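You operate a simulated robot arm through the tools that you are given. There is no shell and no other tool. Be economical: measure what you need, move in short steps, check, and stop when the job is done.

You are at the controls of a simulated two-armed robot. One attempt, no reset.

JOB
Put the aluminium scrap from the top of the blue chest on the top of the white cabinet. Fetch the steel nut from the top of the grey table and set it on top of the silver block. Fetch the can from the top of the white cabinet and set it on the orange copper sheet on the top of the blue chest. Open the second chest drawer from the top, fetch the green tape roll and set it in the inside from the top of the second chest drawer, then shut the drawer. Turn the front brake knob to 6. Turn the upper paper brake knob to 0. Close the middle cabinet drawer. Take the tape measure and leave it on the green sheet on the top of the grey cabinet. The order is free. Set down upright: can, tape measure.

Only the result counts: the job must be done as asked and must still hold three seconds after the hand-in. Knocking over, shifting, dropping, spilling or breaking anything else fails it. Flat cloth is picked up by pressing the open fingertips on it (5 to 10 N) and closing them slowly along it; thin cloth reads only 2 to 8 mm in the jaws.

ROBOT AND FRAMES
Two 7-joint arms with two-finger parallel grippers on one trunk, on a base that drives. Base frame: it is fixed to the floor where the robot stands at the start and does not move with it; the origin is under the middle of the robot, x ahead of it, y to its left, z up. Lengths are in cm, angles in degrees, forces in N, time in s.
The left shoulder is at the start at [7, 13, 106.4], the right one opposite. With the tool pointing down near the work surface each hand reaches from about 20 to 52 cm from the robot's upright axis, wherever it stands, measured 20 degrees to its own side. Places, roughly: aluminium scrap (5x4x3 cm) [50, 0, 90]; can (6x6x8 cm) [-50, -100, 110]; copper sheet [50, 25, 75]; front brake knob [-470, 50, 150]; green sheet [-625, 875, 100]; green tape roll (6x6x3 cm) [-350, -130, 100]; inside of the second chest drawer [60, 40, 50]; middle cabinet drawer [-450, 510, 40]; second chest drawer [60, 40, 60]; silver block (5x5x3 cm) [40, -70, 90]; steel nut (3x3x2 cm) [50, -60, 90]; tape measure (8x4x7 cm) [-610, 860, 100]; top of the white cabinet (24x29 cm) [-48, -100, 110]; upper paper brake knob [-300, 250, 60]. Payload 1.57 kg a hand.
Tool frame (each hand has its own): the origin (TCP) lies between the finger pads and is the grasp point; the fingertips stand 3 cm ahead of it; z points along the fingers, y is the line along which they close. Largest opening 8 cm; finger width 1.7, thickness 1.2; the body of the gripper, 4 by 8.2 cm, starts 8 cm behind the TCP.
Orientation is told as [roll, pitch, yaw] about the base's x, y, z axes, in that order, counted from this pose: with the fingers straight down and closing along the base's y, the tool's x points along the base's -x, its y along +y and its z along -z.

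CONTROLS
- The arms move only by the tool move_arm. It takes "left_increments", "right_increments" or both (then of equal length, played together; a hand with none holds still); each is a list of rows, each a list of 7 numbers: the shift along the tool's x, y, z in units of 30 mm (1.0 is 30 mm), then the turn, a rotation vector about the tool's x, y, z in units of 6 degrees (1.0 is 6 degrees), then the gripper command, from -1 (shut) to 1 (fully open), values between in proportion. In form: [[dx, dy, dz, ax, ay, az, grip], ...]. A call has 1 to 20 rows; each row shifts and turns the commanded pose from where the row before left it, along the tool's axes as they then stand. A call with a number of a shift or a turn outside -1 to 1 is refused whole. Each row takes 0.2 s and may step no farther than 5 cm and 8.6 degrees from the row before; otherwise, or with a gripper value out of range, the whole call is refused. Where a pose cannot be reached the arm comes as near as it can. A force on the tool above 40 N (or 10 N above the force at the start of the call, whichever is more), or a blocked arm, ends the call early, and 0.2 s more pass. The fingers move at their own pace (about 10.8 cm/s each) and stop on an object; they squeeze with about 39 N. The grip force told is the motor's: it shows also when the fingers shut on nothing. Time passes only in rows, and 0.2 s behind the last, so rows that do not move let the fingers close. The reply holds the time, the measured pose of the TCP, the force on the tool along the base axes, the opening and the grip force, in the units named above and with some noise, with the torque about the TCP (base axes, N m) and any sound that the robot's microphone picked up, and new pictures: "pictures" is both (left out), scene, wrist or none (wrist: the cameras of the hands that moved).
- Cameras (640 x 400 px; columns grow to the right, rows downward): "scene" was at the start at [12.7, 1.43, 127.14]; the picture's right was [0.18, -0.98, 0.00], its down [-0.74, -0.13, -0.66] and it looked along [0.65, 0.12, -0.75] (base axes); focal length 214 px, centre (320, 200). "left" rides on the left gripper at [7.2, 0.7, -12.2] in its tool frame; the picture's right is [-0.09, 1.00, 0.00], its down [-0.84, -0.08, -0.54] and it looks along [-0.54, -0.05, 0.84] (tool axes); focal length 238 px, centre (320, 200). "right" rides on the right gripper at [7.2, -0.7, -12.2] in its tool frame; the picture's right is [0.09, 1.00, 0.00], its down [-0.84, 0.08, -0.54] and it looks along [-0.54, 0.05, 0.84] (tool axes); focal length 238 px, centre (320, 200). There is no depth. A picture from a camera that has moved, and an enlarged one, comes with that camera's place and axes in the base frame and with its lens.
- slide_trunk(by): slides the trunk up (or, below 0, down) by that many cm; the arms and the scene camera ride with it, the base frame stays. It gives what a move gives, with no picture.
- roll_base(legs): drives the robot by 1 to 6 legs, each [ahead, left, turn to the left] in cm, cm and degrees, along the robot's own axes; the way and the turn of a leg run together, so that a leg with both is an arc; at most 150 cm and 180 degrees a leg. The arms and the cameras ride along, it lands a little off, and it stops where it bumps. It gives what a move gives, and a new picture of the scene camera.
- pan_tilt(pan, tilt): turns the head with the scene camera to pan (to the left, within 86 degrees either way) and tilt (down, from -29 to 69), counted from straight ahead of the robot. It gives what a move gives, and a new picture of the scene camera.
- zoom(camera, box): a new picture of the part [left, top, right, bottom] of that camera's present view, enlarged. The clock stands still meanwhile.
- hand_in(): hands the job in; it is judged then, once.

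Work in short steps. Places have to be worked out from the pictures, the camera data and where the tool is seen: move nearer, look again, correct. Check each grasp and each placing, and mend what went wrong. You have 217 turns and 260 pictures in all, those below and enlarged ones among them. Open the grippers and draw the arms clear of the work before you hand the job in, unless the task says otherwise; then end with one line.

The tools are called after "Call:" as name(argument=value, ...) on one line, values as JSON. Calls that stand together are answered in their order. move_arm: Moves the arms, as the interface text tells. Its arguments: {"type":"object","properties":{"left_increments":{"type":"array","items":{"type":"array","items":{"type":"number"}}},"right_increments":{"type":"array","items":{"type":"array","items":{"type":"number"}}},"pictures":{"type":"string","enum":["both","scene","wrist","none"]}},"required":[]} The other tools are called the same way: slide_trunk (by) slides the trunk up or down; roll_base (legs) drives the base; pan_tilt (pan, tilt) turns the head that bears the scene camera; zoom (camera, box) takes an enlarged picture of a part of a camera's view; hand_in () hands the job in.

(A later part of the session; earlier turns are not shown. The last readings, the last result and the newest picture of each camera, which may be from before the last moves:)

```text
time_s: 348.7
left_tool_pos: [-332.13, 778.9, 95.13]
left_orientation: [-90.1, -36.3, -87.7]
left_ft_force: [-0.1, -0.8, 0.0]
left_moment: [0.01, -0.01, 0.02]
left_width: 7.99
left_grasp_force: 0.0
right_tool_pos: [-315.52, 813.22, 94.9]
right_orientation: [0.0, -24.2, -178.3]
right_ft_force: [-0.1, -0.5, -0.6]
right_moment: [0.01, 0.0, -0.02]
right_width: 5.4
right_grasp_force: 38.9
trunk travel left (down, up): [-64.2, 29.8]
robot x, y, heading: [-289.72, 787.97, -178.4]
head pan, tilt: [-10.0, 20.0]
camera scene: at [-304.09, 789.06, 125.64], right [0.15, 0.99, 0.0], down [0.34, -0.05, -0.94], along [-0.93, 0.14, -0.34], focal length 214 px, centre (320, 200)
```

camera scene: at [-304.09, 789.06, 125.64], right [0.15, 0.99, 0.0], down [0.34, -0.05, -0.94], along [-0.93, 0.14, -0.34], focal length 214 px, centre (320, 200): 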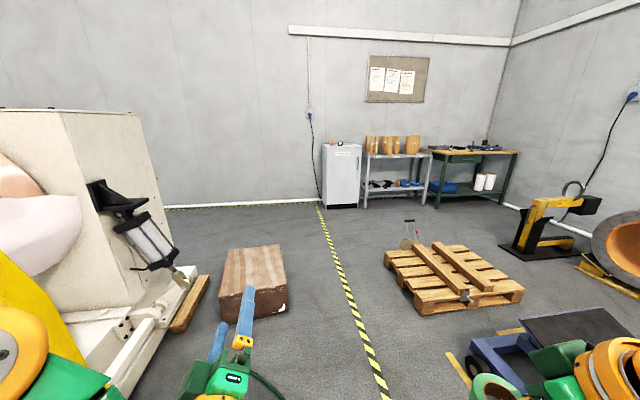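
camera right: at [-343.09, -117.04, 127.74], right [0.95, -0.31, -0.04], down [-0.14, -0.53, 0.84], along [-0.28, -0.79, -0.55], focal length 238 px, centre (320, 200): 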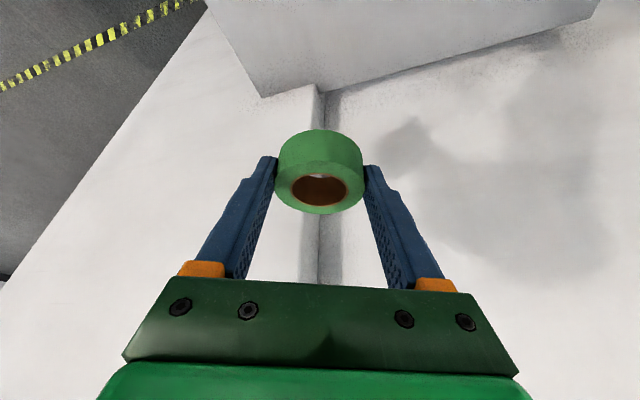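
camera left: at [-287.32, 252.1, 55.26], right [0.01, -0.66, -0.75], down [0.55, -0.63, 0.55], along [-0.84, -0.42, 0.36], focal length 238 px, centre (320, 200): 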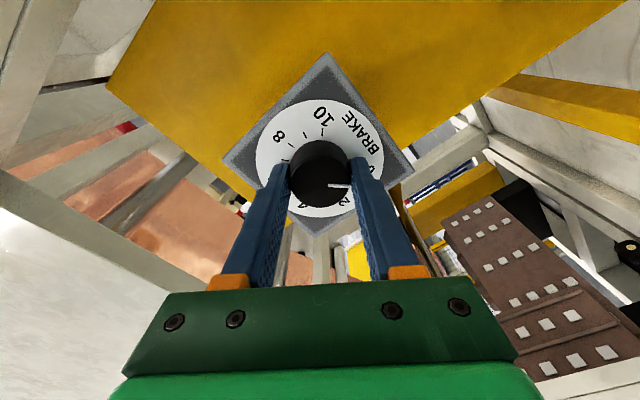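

The grey cabinet is ahead at the far wall. I raise the trunk and turn the left tool down again (unroll +54°, pitch back).

Call:
slide_trunk(by=25)

Call:
move_arm(left_increments=[[0, 0, 0, 0, 0, 1, 1], [0, 0, 0, 0, 0, 1, 1], [0, 0, 0, 0, 0, 1, 1], [0, 0, 0, 0, 0, 1, 1], [0, 0, 0, 0, 0, 1, 1], [0, 0, 0, 0, 0, 1, 1], [0, 0, 0, 0, 0, 1, 1], [0, 0, 0, 0, 0, 1, 1], [0, 0, 0, 0, 0, 0.95, 1]], pictures="none")

Call:
move_arm(left_increments=[[0.0, 0, -0.3, 0, 1, 0, 1], [0.03, 0, -0.298, 0, 1, 0, 1], [0.062, 0, -0.293, 0, 1, 0, 1], [0.093, 0, -0.286, 0, 1, 0, 1], [0.122, 0, -0.274, 0, 1, 0, 1], [0.15, 0, -0.26, 0, 1, 0, 1], [0.176, 0, -0.243, 0, 1, 0, 1], [0.2, 0, -0.223, 0, 1, 0, 1], [0.223, 0, -0.2, 0, 1, 0, 1], [0.243, 0, -0.176, 0, 1, 0, 1], [0.26, 0, -0.15, 0, 1, 0, 1], [0.274, 0, -0.122, 0, 1, 0, 1], [0.286, 0, -0.093, 0, 1, 0, 1], [0.293, 0, -0.062, 0, 1, 0, 1], [0.298, 0, -0.03, 0, 1, 0, 1]], pictures="none")

Call:
roll_base(legs=[[0, -37, -1.6], [130, 0, 0], [100, 0, 0]])

```text
time_s: 351.3
left_tool_pos: [-332.26, 778.88, 120.18]
left_orientation: [-90.1, -36.3, -87.7]
left_ft_force: [-0.3, -0.2, 0.2]
left_moment: [0.0, -0.02, 0.01]
left_width: 8.02
left_grasp_force: 0.0
right_tool_pos: [-315.36, 813.25, 120.01]
right_orientation: [0.1, -24.3, -178.4]
right_ft_force: [-0.6, -0.4, -0.8]
right_moment: [-0.02, 0.01, 0.02]
right_width: 5.41
right_grasp_force: 38.9
trunk travel left (down, up): [-89.2, 4.8]
robot x, y, heading: [-289.92, 787.54, -178.5]
head pan, tilt: [-10.0, 20.0]
```

```text
time_s: 353.3
left_tool_pos: [-332.25, 778.66, 120.14]
left_orientation: [136.3, -90.0, 46.1]
left_ft_force: [-0.4, 0.8, -0.1]
left_moment: [0.0, 0.0, -0.01]
left_width: 7.98
left_grasp_force: 0.0
right_tool_pos: [-315.46, 813.21, 119.83]
right_orientation: [0.1, -24.2, -178.4]
right_ft_force: [0.0, -0.3, -0.4]
right_moment: [-0.01, -0.03, 0.01]
right_width: 5.38
right_grasp_force: 38.8
trunk travel left (down, up): [-89.2, 4.8]
robot x, y, heading: [-289.68, 787.74, -178.5]
head pan, tilt: [-10.0, 20.0]
```

```text
time_s: 356.5
left_tool_pos: [-319.18, 779.74, 120.11]
left_orientation: [-0.1, 0.0, -177.8]
left_ft_force: [-0.9, 0.3, -0.4]
left_moment: [0.01, 0.02, -0.01]
left_width: 8.0
left_grasp_force: 0.1
left hand out of reach, approached as far as the arm can: row 2
right_tool_pos: [-315.56, 813.31, 119.76]
right_orientation: [0.2, -24.2, -178.4]
right_ft_force: [-0.4, 0.2, -0.5]
right_moment: [0.0, -0.05, -0.01]
right_width: 5.38
right_grasp_force: 38.8
trunk travel left (down, up): [-89.2, 4.8]
robot x, y, heading: [-289.8, 787.7, -178.5]
head pan, tilt: [-10.0, 20.0]
```

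```text
time_s: 369.7
left_tool_pos: [-548.86, 813.9, 120.04]
left_orientation: [0.0, -0.2, -177.9]
left_ft_force: [-0.1, -0.8, -0.8]
left_moment: [0.02, 0.03, 0.02]
left_width: 8.02
left_grasp_force: 0.1
right_tool_pos: [-545.27, 847.59, 119.94]
right_orientation: [0.1, -24.3, -178.5]
right_ft_force: [-0.7, 0.1, -0.7]
right_moment: [0.01, 0.02, -0.01]
right_width: 5.41
right_grasp_force: 39.5
trunk travel left (down, up): [-89.2, 4.8]
robot x, y, heading: [-519.77, 821.79, -178.7]
head pan, tilt: [-10.0, 20.0]
camera scene: at [-533.82, 823.21, 150.66], right [0.15, 0.99, 0.0], down [0.34, -0.05, -0.94], along [-0.93, 0.14, -0.34], focal length 214 px, centre (320, 200)
```

scene: 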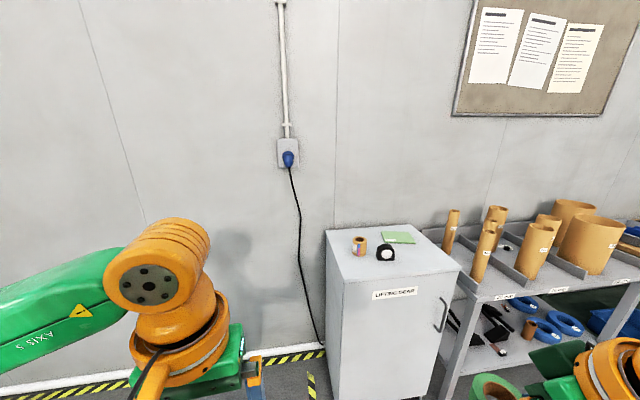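

Cabinet top seen: tape measure (black), green sheet, a copper spool. Zoom, and look south for the drawer cabinet.

Call:
zoom(camera="scene", box=[320, 210, 470, 310])

Call:
pan_tilt(pan=80, tilt=15)

```text
4.00 times, centred on (395, 260) of scene
camera zoom: at [-533.82, 823.21, 150.66], right [0.15, 0.99, 0.0], down [0.34, -0.05, -0.94], along [-0.93, 0.14, -0.34], focal length 858 px, centre (20, -40)
```

zoom: 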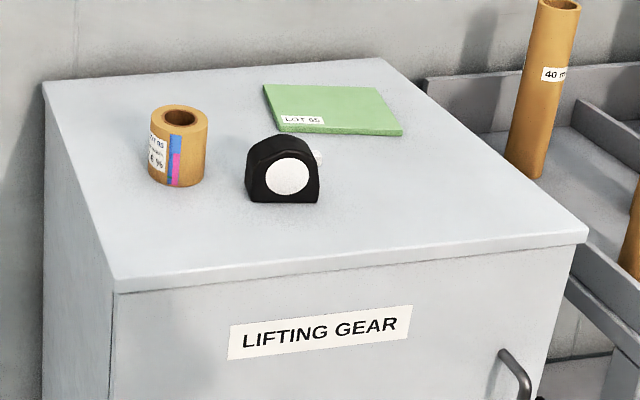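

```text
time_s: 371.4
left_tool_pos: [-548.94, 813.97, 120.11]
left_orientation: [0.0, -0.1, -177.9]
left_ft_force: [-0.2, 0.3, 0.2]
left_moment: [-0.01, 0.01, -0.03]
left_width: 8.02
left_grasp_force: 0.1
right_tool_pos: [-545.35, 847.47, 119.77]
right_orientation: [0.1, -24.2, -178.5]
right_ft_force: [0.6, 0.2, -1.1]
right_moment: [0.02, 0.0, -0.01]
right_width: 5.41
right_grasp_force: 39.2
trunk travel left (down, up): [-89.2, 4.8]
robot x, y, heading: [-520.03, 822.14, -178.7]
head pan, tilt: [80.0, 15.0]
camera scene: at [-526.15, 812.59, 151.46], right [-0.99, 0.15, 0.0], down [0.04, 0.26, -0.97], along [-0.14, -0.95, -0.26], focal length 214 px, centre (320, 200)
```

scene: 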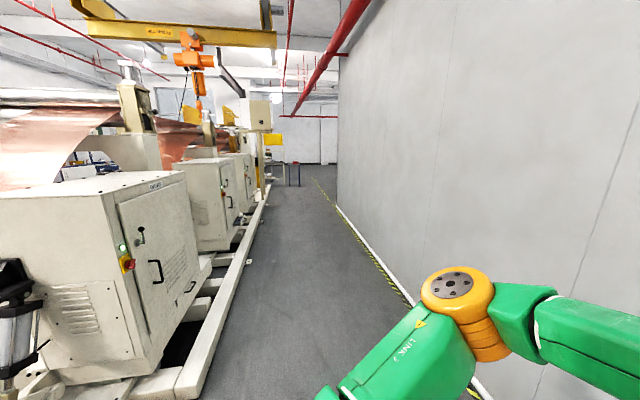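

Measure ≈ [-604, 861], sheet ≈ [-619, 875]. Strafe right 62 and roll ahead 45, then look down at the top.

Call:
roll_base(legs=[[0, -62, -1.3], [42, 0, 0]])

Call:
pan_tilt(pan=10, tilt=45)

```text
time_s: 377.0
left_tool_pos: [-591.47, 875.88, 120.13]
left_orientation: [0.0, -0.2, -179.3]
left_ft_force: [0.6, 0.1, 0.7]
left_moment: [0.01, 0.03, 0.03]
left_width: 7.99
left_grasp_force: 0.0
right_tool_pos: [-587.13, 909.32, 119.82]
right_orientation: [0.1, -24.3, -179.8]
right_ft_force: [-0.5, 0.2, -1.0]
right_moment: [0.0, -0.01, -0.01]
right_width: 5.4
right_grasp_force: 39.6
trunk travel left (down, up): [-89.2, 4.8]
robot x, y, heading: [-562.25, 883.18, -179.9]
head pan, tilt: [80.0, 15.0]
camera scene: at [-568.68, 874.0, 151.47], right [-0.98, 0.17, 0.0], down [0.04, 0.25, -0.97], along [-0.17, -0.95, -0.26], focal length 214 px, centre (320, 200)
```

scene: 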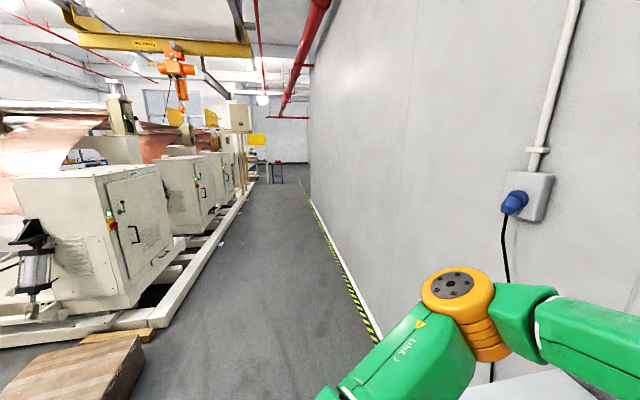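

```text
time_s: 378.4
left_tool_pos: [-591.81, 875.89, 120.09]
left_orientation: [0.0, -0.1, -179.3]
left_ft_force: [-0.6, 0.4, 0.2]
left_moment: [0.01, 0.02, 0.0]
left_width: 7.98
left_grasp_force: 0.1
right_tool_pos: [-587.33, 909.46, 119.82]
right_orientation: [0.1, -24.3, -179.9]
right_ft_force: [-0.5, -0.5, -0.1]
right_moment: [-0.03, -0.01, 0.01]
right_width: 5.41
right_grasp_force: 39.5
trunk travel left (down, up): [-89.2, 4.8]
robot x, y, heading: [-562.3, 883.31, -179.8]
head pan, tilt: [10.0, 45.0]
camera scene: at [-575.35, 881.77, 146.78], right [-0.17, 0.98, 0.0], down [0.7, 0.12, -0.71], along [-0.7, -0.12, -0.71], focal length 214 px, centre (320, 200)
```

scene: 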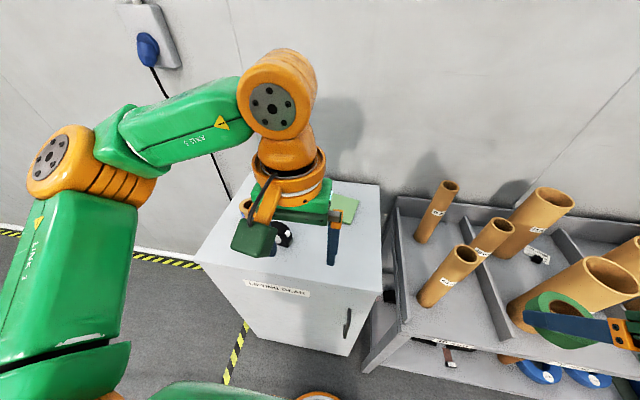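

The right hand with the roll is close to the paper tubes: raise and retract it, and rotate the left tool 90° so it closes along x.

Call:
move_arm(left_increments=[[0, 0, 0, 0, 0, 1, 1], [0, 0, 0, 0, 0, 1, 1], [0, 0, 0, 0, 0, 1, 1], [0, 0, 0, 0, 0, 1, 1], [0, 0, 0, 0, 0, 1, 1], [0, 0, 0, 0, 0, 1, 1], [0, 0, 0, 0, 0, 1, 1], [0, 0, 0, 0, 0, 1, 1], [0, 0, 0, 0, 0, 1, 1], [0, 0, 0, 0, 0, 1, 1], [0, 0, 0, 0, 0, 1, 1], [0, 0, 0, 0, 0, 1, 1], [0, 0, 0, 0, 0, 1, 1], [0, 0, 0, 0, 0, 1, 1], [0, 0, 0, 0, 0, 1, 1]], right_increments=[[-0.3, 0, -0.6, 0, 0, 0, -1], [-0.3, 0, -0.6, 0, 0, 0, -1], [-0.2, 0, -0.6, 0, 0, 0, -1], [0.5, 0, -0.2, 0, 0, 0, -1], [0.5, 0, -0.2, 0, 0, 0, -1], [0, 0, 0, 0, 0, 0, -1], [0, 0, 0, 0, 0, 0, -1], [0, 0, 0, 0, 0, 0, -1], [0, 0, 0, 0, 0, 0, -1], [0, 0, 0, 0, 0, 0, -1], [0, 0, 0, 0, 0, 0, -1], [0, 0, 0, 0, 0, 0, -1], [0, 0, 0, 0, 0, 0, -1], [0, 0, 0, 0, 0, 0, -1], [0, 0, 0, 0, 0, 0, -1]], pictures="both")

```text
time_s: 381.6
left_tool_pos: [-589.54, 876.62, 119.37]
left_orientation: [0.3, -0.1, 90.8]
left_ft_force: [0.6, -0.1, -1.4]
left_moment: [0.01, 0.0, 0.02]
left_width: 8.01
left_grasp_force: 0.1
left hand out of reach, approached as far as the arm can: row 14, 15
right_tool_pos: [-584.68, 908.45, 124.61]
right_orientation: [0.1, -24.2, -179.8]
right_ft_force: [0.2, 0.1, -0.9]
right_moment: [-0.03, -0.01, 0.01]
right_width: 5.38
right_grasp_force: 38.8
right hand out of reach, approached as far as the arm can: row 2, 5
trunk travel left (down, up): [-89.2, 4.8]
robot x, y, heading: [-562.61, 883.54, -180.0]
head pan, tilt: [10.0, 45.0]
camera scene: at [-575.29, 881.82, 146.78], right [-0.17, 0.98, 0.0], down [0.7, 0.12, -0.71], along [-0.7, -0.12, -0.71], focal length 214 px, centre (320, 200)
camera right: at [-573.21, 909.1, 132.74], right [0.09, -1.0, -0.04], down [-0.54, -0.08, 0.84], along [-0.84, -0.05, -0.54], focal length 238 px, centre (320, 200)
camera left: at [-590.1, 869.51, 131.56], right [-1.0, 0.08, 0.0], down [0.07, 0.84, 0.54], along [0.04, 0.54, -0.84], focal length 238 px, centre (320, 200)
```

scene: 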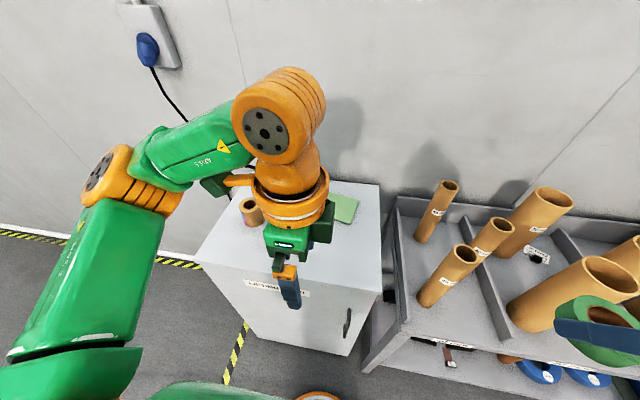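
right: 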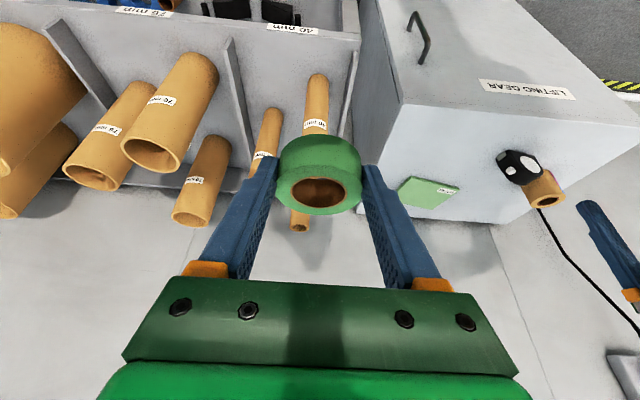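
left: 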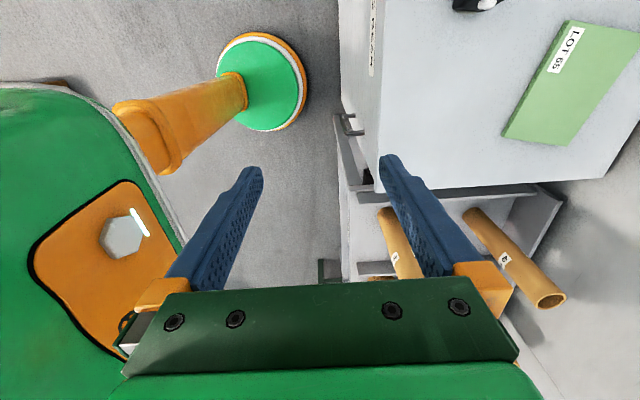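

Cabinet top is z ≈ 95.3; measure ≈ [-607, 864], sheet centre ≈ [-623, 877]; tube tops ≈ 106, safely below the right hand. Roll ahead 11 cm, right 4, and bring the left hand over the measure.

Call:
roll_base(legs=[[11, -4.5, 0]])

Call:
zoom(camera="left", box=[0, 0, 640, 400])

```text
time_s: 382.8
left_tool_pos: [-600.39, 881.02, 119.46]
left_orientation: [0.4, 0.0, 90.8]
left_ft_force: [0.1, 0.4, 0.1]
left_moment: [0.01, 0.03, 0.0]
left_width: 7.99
left_grasp_force: 0.1
right_tool_pos: [-595.6, 912.65, 124.66]
right_orientation: [0.0, -24.4, -179.9]
right_ft_force: [0.8, 0.7, 0.0]
right_moment: [0.0, 0.0, 0.0]
right_width: 5.39
right_grasp_force: 38.8
trunk travel left (down, up): [-89.2, 4.8]
robot x, y, heading: [-573.46, 887.86, 180.2]
head pan, tilt: [10.0, 45.0]
camera scene: at [-585.99, 886.1, 146.83], right [-0.17, 0.98, 0.0], down [0.69, 0.12, -0.71], along [-0.7, -0.12, -0.7], focal length 214 px, centre (320, 200)
```

scene: 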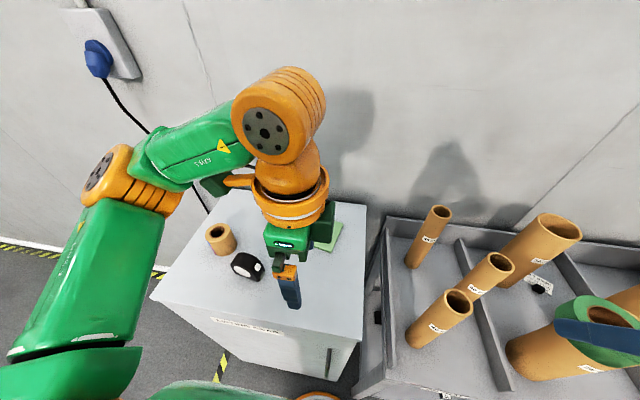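

```text
1.00 times, centred on (320, 200) of left (not enlarged: the box is as wide or as high as the picture)
camera zoom: at [-600.86, 873.82, 131.64], right [-1.0, 0.08, 0.01], down [0.07, 0.84, 0.54], along [0.04, 0.54, -0.84], focal length 238 px, centre (320, 200)
```

zoom: 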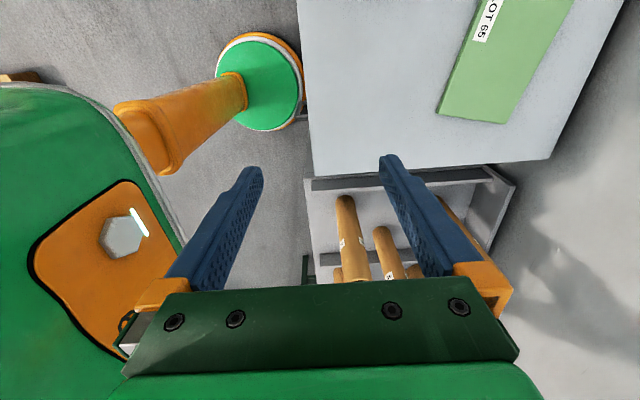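

Measure confirmed at [-607.3, 864]. Move over it (−x 6.8, −y 17), z ≈ 113.

Call:
move_arm(left_increments=[[0.95, 0.38, 0.3, 0, 0, 0, 1], [0.95, 0.38, 0.3, 0, 0, 0, 1], [0.95, 0.38, 0.3, 0, 0, 0, 1], [0.95, 0.38, 0.4, 0, 0, 0, 1], [0.95, 0.38, 0.4, 0, 0, 0, 1], [0.92, 0.37, 0.4, 0, 0, 0, 1]], pictures="both")

```text
time_s: 384.2
left_tool_pos: [-596.48, 872.57, 112.54]
left_orientation: [0.3, 0.0, 90.9]
left_ft_force: [-0.2, 0.5, 0.1]
left_moment: [0.02, 0.0, 0.03]
left_width: 8.02
left_grasp_force: 0.1
left hand out of reach, approached as far as the arm can: row 1, 2, 3, 4, 5, 6
right_tool_pos: [-595.89, 912.83, 124.6]
right_orientation: [0.1, -24.3, -179.9]
right_ft_force: [0.3, -0.2, 0.2]
right_moment: [0.0, 0.06, -0.02]
right_width: 5.42
right_grasp_force: 38.9
trunk travel left (down, up): [-89.2, 4.8]
robot x, y, heading: [-573.04, 887.75, 180.0]
head pan, tilt: [10.0, 45.0]
camera scene: at [-586.5, 886.27, 146.78], right [-0.17, 0.98, 0.0], down [0.7, 0.12, -0.71], along [-0.7, -0.12, -0.71], focal length 214 px, centre (320, 200)
camera left: at [-597.0, 865.32, 124.71], right [-1.0, 0.08, 0.0], down [0.07, 0.84, 0.54], along [0.04, 0.54, -0.84], focal length 238 px, centre (320, 200)
```

scene: 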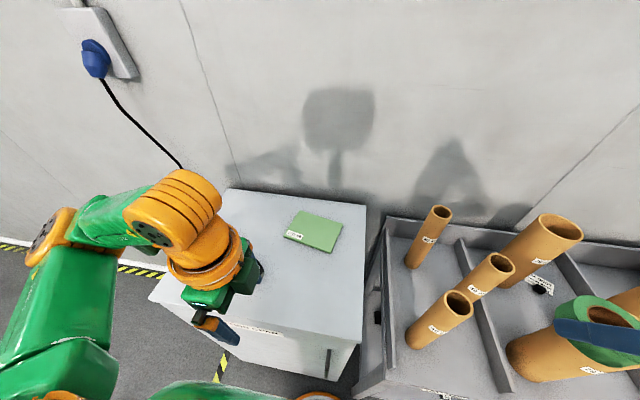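
left: 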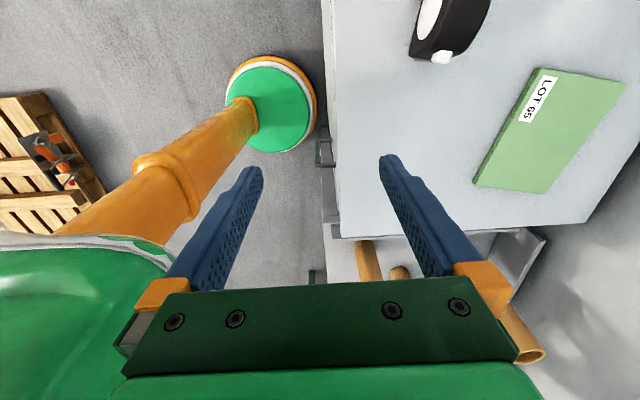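

The +90° wrist yaw hits a joint limit. Rotate the other way (−180° in two calls) for the opposite 90° orientation.

Call:
move_arm(left_increments=[[0, 0, -0.3, 0, 0, -1, 1], [0, 0, -0.3, 0, 0, -1, 1], [0, 0, 0, 0, 0, -1, 1], [0, 0, 0, 0, 0, -1, 1], [0, 0, 0, 0, 0, -1, 1], [0, 0, 0, 0, 0, -1, 1], [0, 0, 0, 0, 0, -1, 1], [0, 0, 0, 0, 0, -1, 1], [0, 0, 0, 0, 0, -1, 1], [0, 0, 0, 0, 0, -1, 1], [0, 0, 0, 0, 0, -1, 1], [0, 0, 0, 0, 0, -1, 1], [0, 0, 0, 0, 0, -1, 1], [0, 0, 0, 0, 0, -1, 1], [0, 0, 0, 0, 0, -1, 1]], pictures="none")

Call:
move_arm(left_increments=[[0, 0, 0, 0, 0, -1, 1], [0, 0, 0, 0, 0, -1, 1], [0, 0, 0, 0, 0, -1, 1], [0, 0, 0, 0, 0, -1, 1], [0, 0, 0, 0, 0, -1, 1], [0, 0, 0, 0, 0, -1, 1], [0, 0, 0, 0, 0, -1, 1], [0, 0, 0, 0, 0, -1, 1], [0, 0, 0, 0, 0, -1, 1], [0, 0, 0, 0, 0, -1, 1], [0, 0, 0, 0, 0, -1, 1], [0, 0, 0, 0, 0, -1, 1], [0, 0, 0, 0, 0, -1, 1], [0, 0, 0, 0, 0, -1, 1], [0, 0, 0, 0, 0, -1, 1]], pictures="wrist")

```text
time_s: 387.4
left_tool_pos: [-596.58, 872.34, 114.32]
left_orientation: [0.0, -0.3, -179.1]
left_ft_force: [0.7, -0.6, 0.1]
left_moment: [0.05, -0.03, 0.03]
left_width: 7.96
left_grasp_force: 0.1
right_tool_pos: [-595.89, 913.02, 124.49]
right_orientation: [0.1, -24.2, -180.0]
right_ft_force: [-0.3, -0.5, 0.3]
right_moment: [0.0, 0.0, -0.02]
right_width: 5.39
right_grasp_force: 38.9
trunk travel left (down, up): [-89.2, 4.8]
robot x, y, heading: [-573.35, 887.78, 179.9]
head pan, tilt: [10.0, 45.0]
```

```text
time_s: 390.6
left_tool_pos: [-596.67, 872.5, 114.39]
left_orientation: [-0.2, 0.0, -89.1]
left_ft_force: [0.2, 0.7, -1.1]
left_moment: [0.02, 0.0, -0.05]
left_width: 7.99
left_grasp_force: 0.1
right_tool_pos: [-596.01, 912.93, 124.53]
right_orientation: [0.2, -24.2, -179.9]
right_ft_force: [1.4, 0.1, -1.3]
right_moment: [-0.03, -0.04, -0.03]
right_width: 5.43
right_grasp_force: 38.9
trunk travel left (down, up): [-89.2, 4.8]
robot x, y, heading: [-573.39, 887.67, 179.8]
head pan, tilt: [10.0, 45.0]
camera left: at [-596.08, 879.63, 126.61], right [1.0, -0.08, 0.0], down [-0.06, -0.84, 0.54], along [-0.04, -0.54, -0.84], focal length 238 px, centre (320, 200)
```

left: 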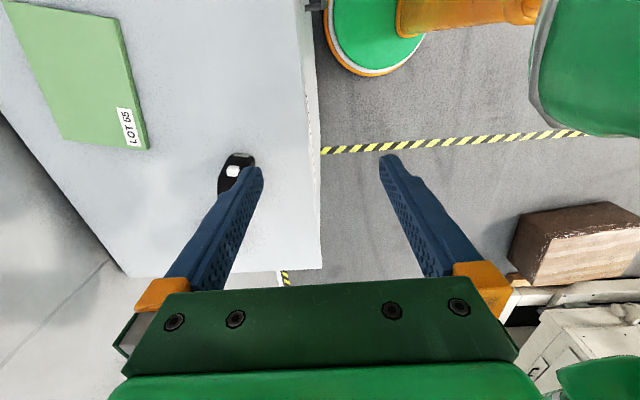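

This orientation reaches well. Move over the measure.

Call:
move_arm(left_increments=[[-0.6, -0.88, 0, 0, 0, 0, 1], [-0.6, -0.88, 0, 0, 0, 0, 1], [-0.6, -0.88, 0.2, 0, 0, 0, 1], [-0.6, -0.88, 0.3, 0, 0, 0, 1]], pictures="wrist")

```text
time_s: 391.6
left_tool_pos: [-607.38, 864.97, 112.89]
left_orientation: [0.0, 0.1, -89.2]
left_ft_force: [-0.3, 0.2, 0.4]
left_moment: [0.01, -0.04, 0.02]
left_width: 8.01
left_grasp_force: 0.1
right_tool_pos: [-596.08, 912.92, 124.55]
right_orientation: [0.0, -24.1, -179.9]
right_ft_force: [-0.9, 0.3, 0.7]
right_moment: [-0.01, 0.0, 0.01]
right_width: 5.39
right_grasp_force: 38.7
trunk travel left (down, up): [-89.2, 4.8]
robot x, y, heading: [-573.11, 887.63, 180.1]
head pan, tilt: [10.0, 45.0]
camera left: at [-606.79, 872.32, 125.14], right [1.0, -0.08, 0.0], down [-0.06, -0.84, 0.54], along [-0.04, -0.54, -0.84], focal length 238 px, centre (320, 200)
```

left: 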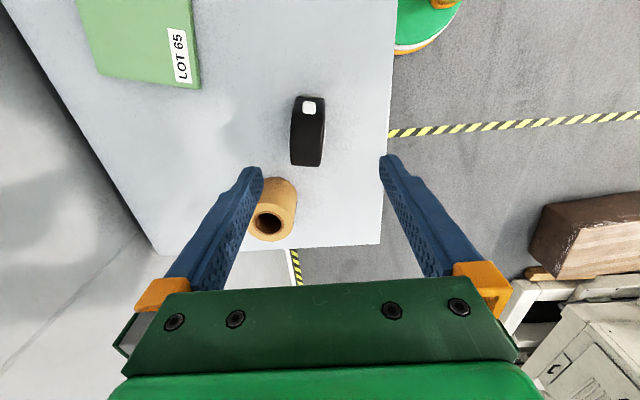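

Measure top centre ≈ [-608.4, 864.4], its length along y, so jaws closing along x fit. Align and descend to z ≈ 104 first.

Call:
move_arm(left_increments=[[-0.2, -0.33, 0.4, 0, 0, 0, 1], [0, 0, 0.9, 0, 0, 0, 1], [0, 0, 0.9, 0, 0, 0, 1], [0, 0, 0.8, 0, 0, 0, 1]], pictures="wrist")

```text
time_s: 392.6
left_tool_pos: [-608.18, 864.24, 104.04]
left_orientation: [-0.2, -0.1, -89.2]
left_ft_force: [-0.1, 0.1, 0.1]
left_moment: [0.02, 0.04, 0.0]
left_width: 7.99
left_grasp_force: 0.1
right_tool_pos: [-595.98, 912.88, 124.49]
right_orientation: [0.1, -24.2, -179.9]
right_ft_force: [-0.2, 0.0, -0.3]
right_moment: [0.0, 0.01, 0.03]
right_width: 5.4
right_grasp_force: 39.1
trunk travel left (down, up): [-89.2, 4.8]
robot x, y, heading: [-573.51, 887.85, 179.8]
head pan, tilt: [10.0, 45.0]
camera left: at [-607.69, 871.59, 116.21], right [1.0, -0.08, 0.0], down [-0.06, -0.84, 0.54], along [-0.05, -0.54, -0.84], focal length 238 px, centre (320, 200)
```

left: 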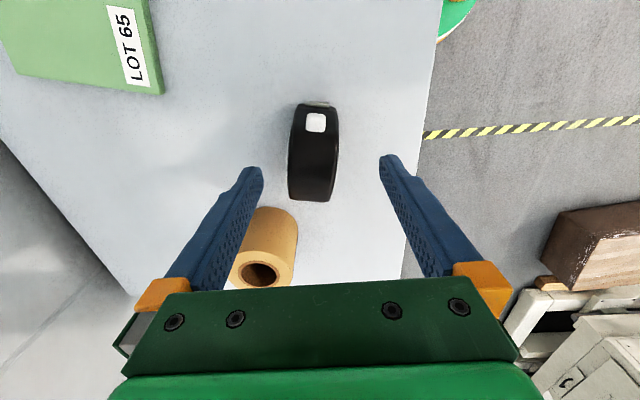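

Clear on both sides. Descend to z ≈ 99.6 and grip, then lift.

Call:
move_arm(left_increments=[[0, 0, 0.75, 0, 0, 0, 1], [0, 0, 0.72, 0, 0, 0, 1], [0, 0, 0, 0, 0, 0, 0.2], [0, 0, 0, 0, 0, 0, -1], [0, 0, 0, 0, 0, 0, -1], [0, 0, 0, 0, 0, 0, -1]], pictures="wrist")

```text
time_s: 394.0
left_tool_pos: [-608.24, 864.4, 99.72]
left_orientation: [-0.2, 0.1, -89.2]
left_ft_force: [0.0, -0.9, 0.0]
left_moment: [0.04, -0.04, 0.03]
left_width: 3.58
left_grasp_force: 39.0
right_tool_pos: [-595.96, 912.86, 124.55]
right_orientation: [0.2, -24.2, -180.0]
right_ft_force: [0.7, 0.5, 0.2]
right_moment: [0.0, 0.0, 0.02]
right_width: 5.41
right_grasp_force: 39.1
trunk travel left (down, up): [-89.2, 4.8]
robot x, y, heading: [-573.48, 887.43, 179.9]
head pan, tilt: [10.0, 45.0]
camera left: at [-607.64, 871.69, 111.97], right [1.0, -0.08, 0.0], down [-0.06, -0.84, 0.54], along [-0.04, -0.54, -0.84], focal length 238 px, centre (320, 200)
```

left: 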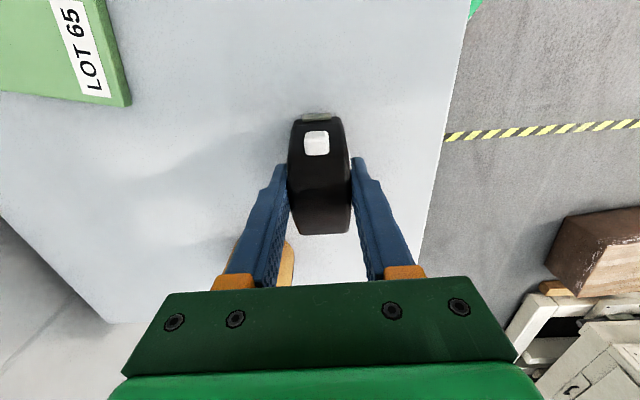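

Gripped (3.58). Lift and carry toward the green sheet centre ≈ [-623, 878].

Call:
move_arm(left_increments=[[0, 0, -0.6, 0, 0, 0, -1], [0, 0, -0.9, 0, 0, 0, -1], [0.9, -0.3, -0.3, 0, 0, 0, -1], [0.9, -0.9, 0, 0, 0, 0, -1], [0.9, -0.9, 0, 0, 0, 0, -1], [0.9, -0.9, 0, 0, 0, 0, -1], [0.8, -0.9, 0, 0, 0, 0, -1], [0, -0.8, 0, 0, 0, 0, -1]], pictures="both")

```text
time_s: 395.8
left_tool_pos: [-622.13, 877.4, 105.13]
left_orientation: [-0.2, 0.0, -89.4]
left_ft_force: [-0.7, -0.4, -2.1]
left_moment: [0.02, -0.01, -0.02]
left_width: 3.56
left_grasp_force: 39.1
left hand out of reach, approached as far as the arm can: row 8
right_tool_pos: [-596.0, 912.97, 124.5]
right_orientation: [0.1, -24.1, -179.9]
right_ft_force: [-0.7, -0.2, -0.5]
right_moment: [0.0, -0.03, 0.0]
right_width: 5.38
right_grasp_force: 39.1
trunk travel left (down, up): [-89.2, 4.8]
robot x, y, heading: [-573.54, 888.05, 179.7]
head pan, tilt: [10.0, 45.0]
camera scene: at [-586.68, 886.44, 146.76], right [-0.17, 0.98, 0.0], down [0.7, 0.12, -0.71], along [-0.7, -0.12, -0.71], focal length 214 px, centre (320, 200)
camera left: at [-621.45, 884.67, 117.27], right [1.0, -0.08, 0.0], down [-0.07, -0.84, 0.54], along [-0.05, -0.54, -0.84], focal length 238 px, centre (320, 200)
```

scene: 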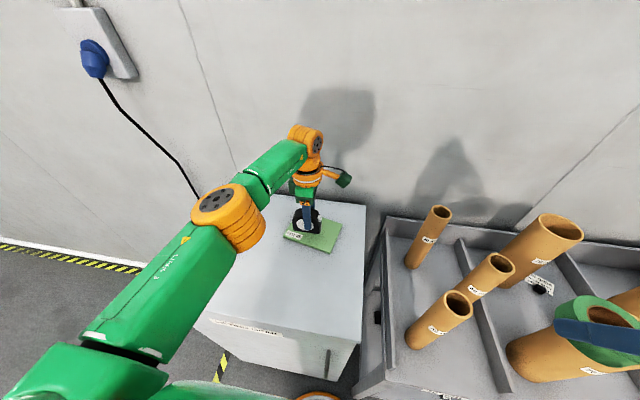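
left: 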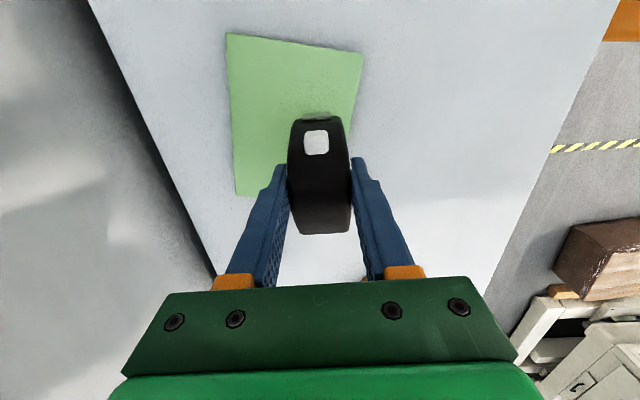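

The hand is near its reach limit and slightly toward the sheet's edge. Turning the base right 8° brings the shoulder ahead and matches the sheet's own 13° skew.

Call:
roll_base(legs=[[0, 0, -8]])

Call:
move_arm(left_increments=[[-0.6, -0.1, 0, 0, 0, 0, -1], [-0.7, -0.2, 0.2, 0, 0, 0, -1], [-0.5, -0.2, 0.3, 0, 0, 0, -1]], pictures="wrist")

```text
time_s: 396.9
left_tool_pos: [-623.0, 883.92, 105.05]
left_orientation: [-0.1, 0.0, -97.2]
left_ft_force: [-0.4, -0.7, -2.0]
left_moment: [0.05, -0.01, -0.04]
left_width: 3.56
left_grasp_force: 39.1
right_tool_pos: [-592.31, 915.59, 124.54]
right_orientation: [0.0, -24.1, 172.1]
right_ft_force: [-0.4, -0.5, -0.3]
right_moment: [0.0, 0.02, 0.02]
right_width: 5.38
right_grasp_force: 39.3
trunk travel left (down, up): [-89.2, 4.8]
robot x, y, heading: [-573.58, 887.81, 171.8]
head pan, tilt: [10.0, 45.0]
camera scene: at [-586.78, 887.9, 146.76], right [-0.03, 1.0, 0.0], down [0.71, 0.02, -0.71], along [-0.71, -0.02, -0.71], focal length 214 px, centre (320, 200)
```

scene: 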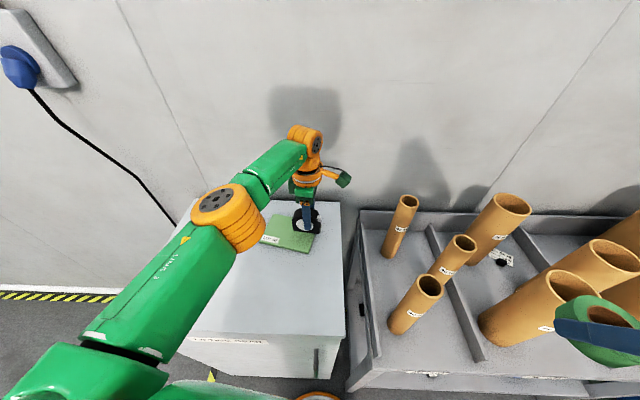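

```text
time_s: 397.6
left_tool_pos: [-624.6, 878.51, 103.59]
left_orientation: [-0.1, 0.1, -97.3]
left_ft_force: [0.1, -0.3, -2.0]
left_moment: [0.01, 0.03, 0.0]
left_width: 3.55
left_grasp_force: 39.4
left hand out of reach, approached as far as the arm can: row 3
right_tool_pos: [-592.28, 915.71, 124.54]
right_orientation: [0.1, -24.2, 172.0]
right_ft_force: [-0.3, 0.2, -0.7]
right_moment: [0.0, 0.0, -0.02]
right_width: 5.4
right_grasp_force: 38.7
trunk travel left (down, up): [-89.2, 4.8]
robot x, y, heading: [-573.57, 887.74, 172.0]
head pan, tilt: [10.0, 45.0]
camera left: at [-623.08, 885.69, 115.78], right [0.98, -0.22, 0.0], down [-0.18, -0.82, 0.54], along [-0.12, -0.53, -0.84], focal length 238 px, centre (320, 200)
```

left: 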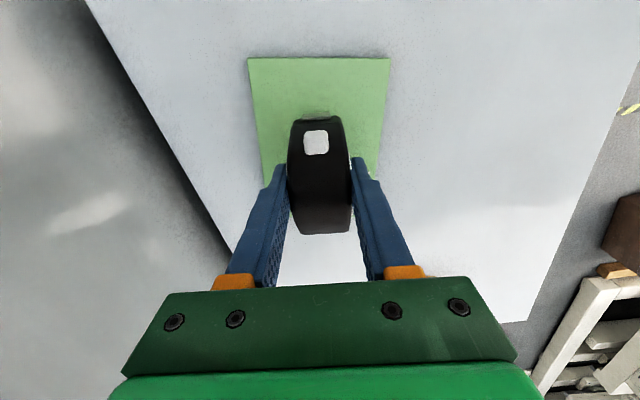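

Centred over the sheet. Lower slowly to contact.

Call:
move_arm(left_increments=[[0, 0, 0.4, 0, 0, 0, -1], [0, 0, 0.25, 0, 0, 0, -1], [0, 0, 0.08, 0, 0, 0, -1], [0, 0, 0.08, 0, 0, 0, -1], [0, 0, 0.08, 0, 0, 0, -1]], pictures="none")

```text
time_s: 398.9
left_tool_pos: [-624.55, 878.65, 100.93]
left_orientation: [-0.2, 0.1, -97.4]
left_ft_force: [-0.7, -0.2, -2.4]
left_moment: [0.05, 0.01, 0.03]
left_width: 3.58
left_grasp_force: 38.8
right_tool_pos: [-592.22, 915.85, 124.55]
right_orientation: [0.2, -24.1, 172.1]
right_ft_force: [0.1, -0.1, -0.8]
right_moment: [0.04, 0.0, 0.0]
right_width: 5.4
right_grasp_force: 38.7
trunk travel left (down, up): [-89.2, 4.8]
robot x, y, heading: [-573.56, 887.6, 172.0]
head pan, tilt: [10.0, 45.0]
```

Still free; further in 2 mm steps.

Call:
move_arm(left_increments=[[0, 0, 0.07, 0, 0, 0, -1], [0, 0, 0.07, 0, 0, 0, -1], [0, 0, 0.07, 0, 0, 0, -1], [0, 0, 0.07, 0, 0, 0, -1]], pictures="none")

```text
time_s: 399.9
left_tool_pos: [-623.93, 878.74, 100.48]
left_orientation: [-0.5, 0.1, -97.3]
left_ft_force: [-4.9, -0.2, 37.3]
left_moment: [-0.11, 0.01, -0.03]
left_width: 3.45
left_grasp_force: 39.1
right_tool_pos: [-591.56, 915.91, 124.64]
right_orientation: [0.2, -24.5, 171.8]
right_ft_force: [0.1, 0.6, -0.2]
right_moment: [0.02, -0.02, -0.01]
right_width: 5.41
right_grasp_force: 39.3
trunk travel left (down, up): [-89.2, 4.8]
robot x, y, heading: [-573.6, 887.83, 171.8]
head pan, tilt: [10.0, 45.0]
```

Contact (37 N). Ease up 2 mm, open gently and lift clear.

Call:
move_arm(left_increments=[[0, 0, -0.1, 0, 0, 0, -1], [0, 0, 0, 0, 0, 0, 0.1], [0, 0, 0, 0, 0, 0, 0.7], [0, 0, 0, 0, 0, 0, 1], [0, 0, -0.6, 0, 0, 0, 1], [0, 0, -0.9, 0, 0, 0, 1], [0, 0, -0.9, 0, 0, 0, 1], [0, 0.3, -0.9, 0, 0, 0, 1], [0, 0.6, -0.5, 0, 0, 0, 1]], pictures="both")

```text
time_s: 401.9
left_tool_pos: [-621.54, 878.3, 111.64]
left_orientation: [-0.2, 0.2, -97.2]
left_ft_force: [0.7, -0.7, 0.5]
left_moment: [0.01, 0.05, 0.0]
left_width: 8.0
left_grasp_force: 0.1
right_tool_pos: [-592.07, 915.73, 124.58]
right_orientation: [0.1, -24.4, 171.9]
right_ft_force: [0.6, 0.0, 0.4]
right_moment: [0.0, -0.01, -0.02]
right_width: 5.37
right_grasp_force: 39.1
trunk travel left (down, up): [-89.2, 4.8]
robot x, y, heading: [-573.59, 887.61, 171.7]
head pan, tilt: [10.0, 45.0]
camera scene: at [-586.51, 887.99, 146.79], right [-0.03, 1.0, 0.0], down [0.71, 0.02, -0.71], along [-0.71, -0.02, -0.71], focal length 214 px, centre (320, 200)
camera left: at [-620.07, 885.34, 123.91], right [0.98, -0.22, 0.0], down [-0.18, -0.82, 0.54], along [-0.12, -0.53, -0.84], focal length 238 px, centre (320, 200)
```

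scene: 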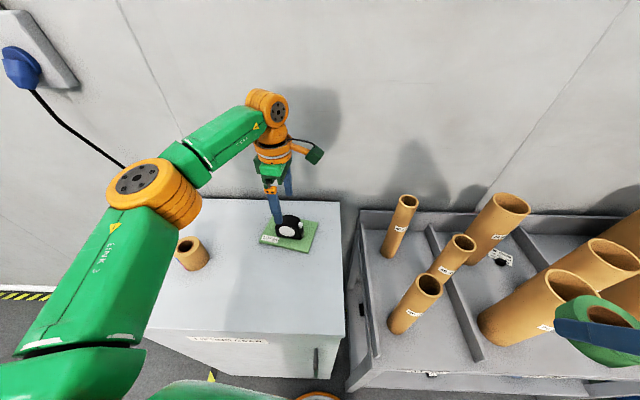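
left: 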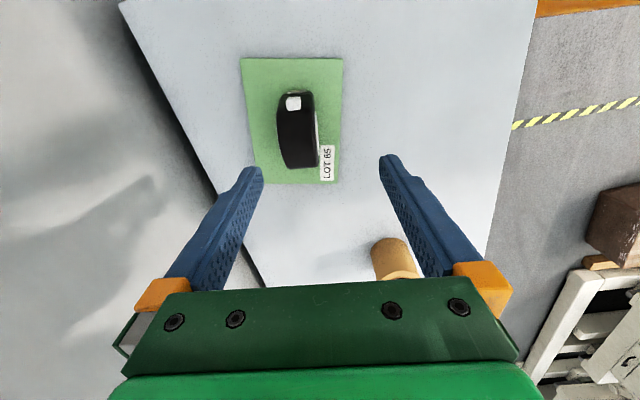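

Measure stands upright on the sheet. Now back out, turn south into the rear lane and drive toward y ≈ 580.

Call:
roll_base(legs=[[-42, 0, 0], [0, 0, 98], [0, -15, 0], [150, 0, 0], [130, 0, 0]])

Call:
pan_tilt(pan=35, tilt=25)

```text
time_s: 422.7
left_tool_pos: [-544.15, 554.56, 111.7]
left_orientation: [-0.2, 0.0, -1.5]
left_ft_force: [-0.6, -0.5, -0.2]
left_moment: [0.02, 0.0, -0.02]
left_width: 8.01
left_grasp_force: 0.0
right_tool_pos: [-584.17, 580.19, 124.48]
right_orientation: [0.1, -24.2, -92.3]
right_ft_force: [0.0, -0.6, -0.7]
right_moment: [-0.01, 0.0, -0.01]
right_width: 5.41
right_grasp_force: 39.2
trunk travel left (down, up): [-89.2, 4.8]
robot x, y, heading: [-558.22, 601.52, -92.5]
head pan, tilt: [10.0, 45.0]
camera scene: at [-557.28, 588.61, 146.78], right [-0.99, -0.13, 0.0], down [-0.09, 0.7, -0.71], along [0.09, -0.7, -0.71], focal length 214 px, centre (320, 200)
```

scene: 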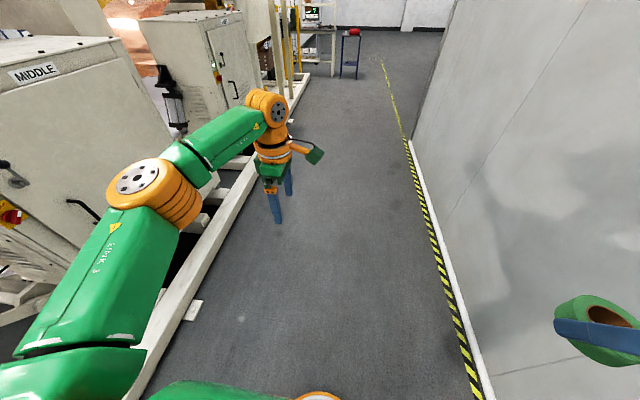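

```text
time_s: 423.6
left_tool_pos: [-544.05, 554.54, 111.7]
left_orientation: [-0.2, 0.0, -1.7]
left_ft_force: [1.1, 0.2, -1.1]
left_moment: [0.01, -0.02, 0.01]
left_width: 8.02
left_grasp_force: 0.1
right_tool_pos: [-584.2, 580.26, 124.54]
right_orientation: [0.1, -24.2, -92.5]
right_ft_force: [-0.3, 0.6, 0.2]
right_moment: [-0.04, 0.01, 0.03]
right_width: 5.4
right_grasp_force: 39.0
trunk travel left (down, up): [-89.2, 4.8]
robot x, y, heading: [-558.41, 601.64, -92.7]
head pan, tilt: [35.0, 25.0]
camera scene: at [-553.41, 588.8, 149.83], right [-0.84, -0.54, 0.0], down [-0.23, 0.36, -0.91], along [0.49, -0.76, -0.42], focal length 214 px, centre (320, 200)
```

scene: 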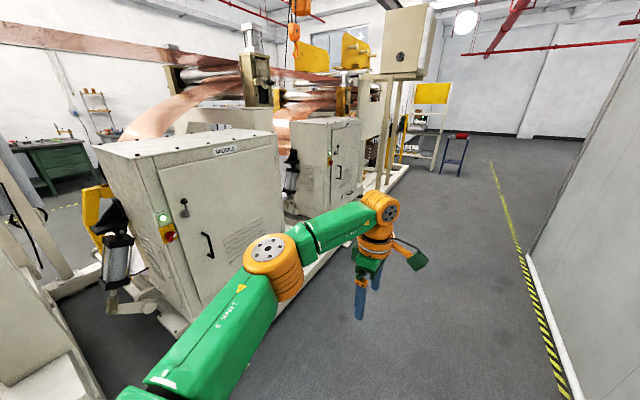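

The "MIDDLE" cabinet is on the left; its drawer should be lower on the lane side. Drive ahead 85 and turn left to face it.

Call:
roll_base(legs=[[85, 0, 0], [0, 0, 92]])

Call:
pan_tilt(pan=0, tilt=45)

```text
time_s: 431.9
left_tool_pos: [-514.43, 532.99, 111.7]
left_orientation: [-0.3, 0.1, 90.3]
left_ft_force: [-0.5, 0.1, 0.0]
left_moment: [0.0, -0.01, -0.02]
left_width: 7.98
left_grasp_force: 0.1
right_tool_pos: [-538.78, 491.8, 124.51]
right_orientation: [0.1, -24.3, -0.6]
right_ft_force: [-0.2, 0.7, -0.7]
right_moment: [0.02, 0.0, -0.01]
right_width: 5.42
right_grasp_force: 38.8
trunk travel left (down, up): [-89.2, 4.8]
robot x, y, heading: [-560.92, 517.51, -0.2]
head pan, tilt: [35.0, 25.0]
camera scene: at [-548.38, 522.53, 149.84], right [0.57, -0.82, 0.0], down [-0.35, -0.24, -0.91], along [0.75, 0.51, -0.42], focal length 214 px, centre (320, 200)
```

scene: 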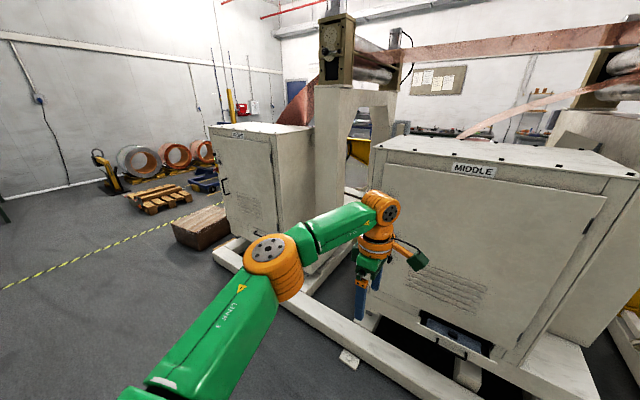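

```text
time_s: 432.9
left_tool_pos: [-514.42, 532.97, 111.7]
left_orientation: [-0.2, 0.0, 90.4]
left_ft_force: [0.3, 0.0, 0.4]
left_moment: [0.01, 0.03, -0.01]
left_width: 8.01
left_grasp_force: 0.0
right_tool_pos: [-538.77, 491.92, 124.62]
right_orientation: [0.1, -24.2, -0.5]
right_ft_force: [0.5, 0.4, -1.5]
right_moment: [0.02, 0.02, -0.01]
right_width: 5.39
right_grasp_force: 39.3
trunk travel left (down, up): [-89.2, 4.8]
robot x, y, heading: [-560.68, 517.45, -0.8]
head pan, tilt: [0.0, 45.0]
camera scene: at [-547.85, 517.29, 146.78], right [-0.01, -1.0, 0.0], down [-0.71, 0.01, -0.71], along [0.71, -0.01, -0.71], focal length 214 px, centre (320, 200)
```

scene: 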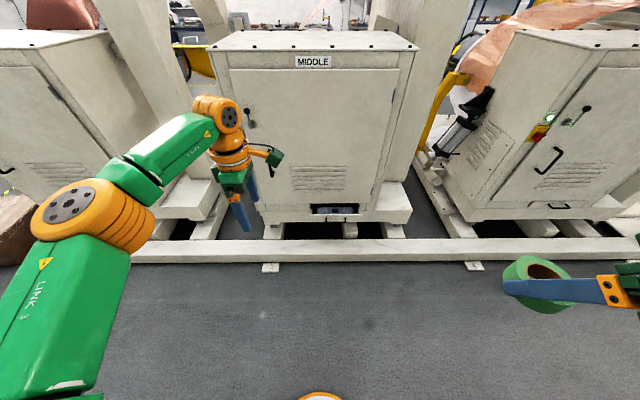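

Call:
zoom(camera="scene", box=[270, 170, 410, 260])

```text
4.44 times, centred on (340, 215) of scene
camera zoom: at [-547.85, 517.29, 146.78], right [-0.01, -1.0, 0.0], down [-0.71, 0.01, -0.71], along [0.71, -0.01, -0.71], focal length 953 px, centre (231, 133)
```

zoom: 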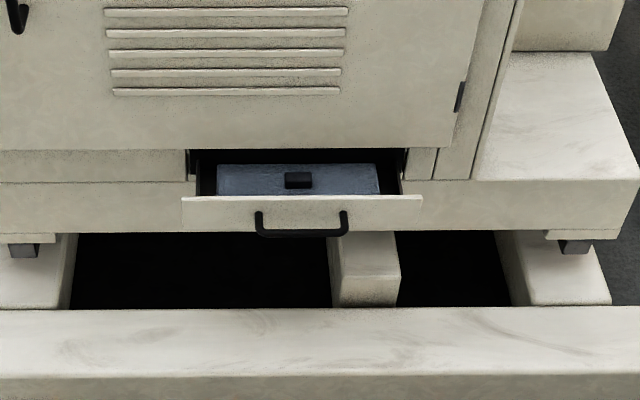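

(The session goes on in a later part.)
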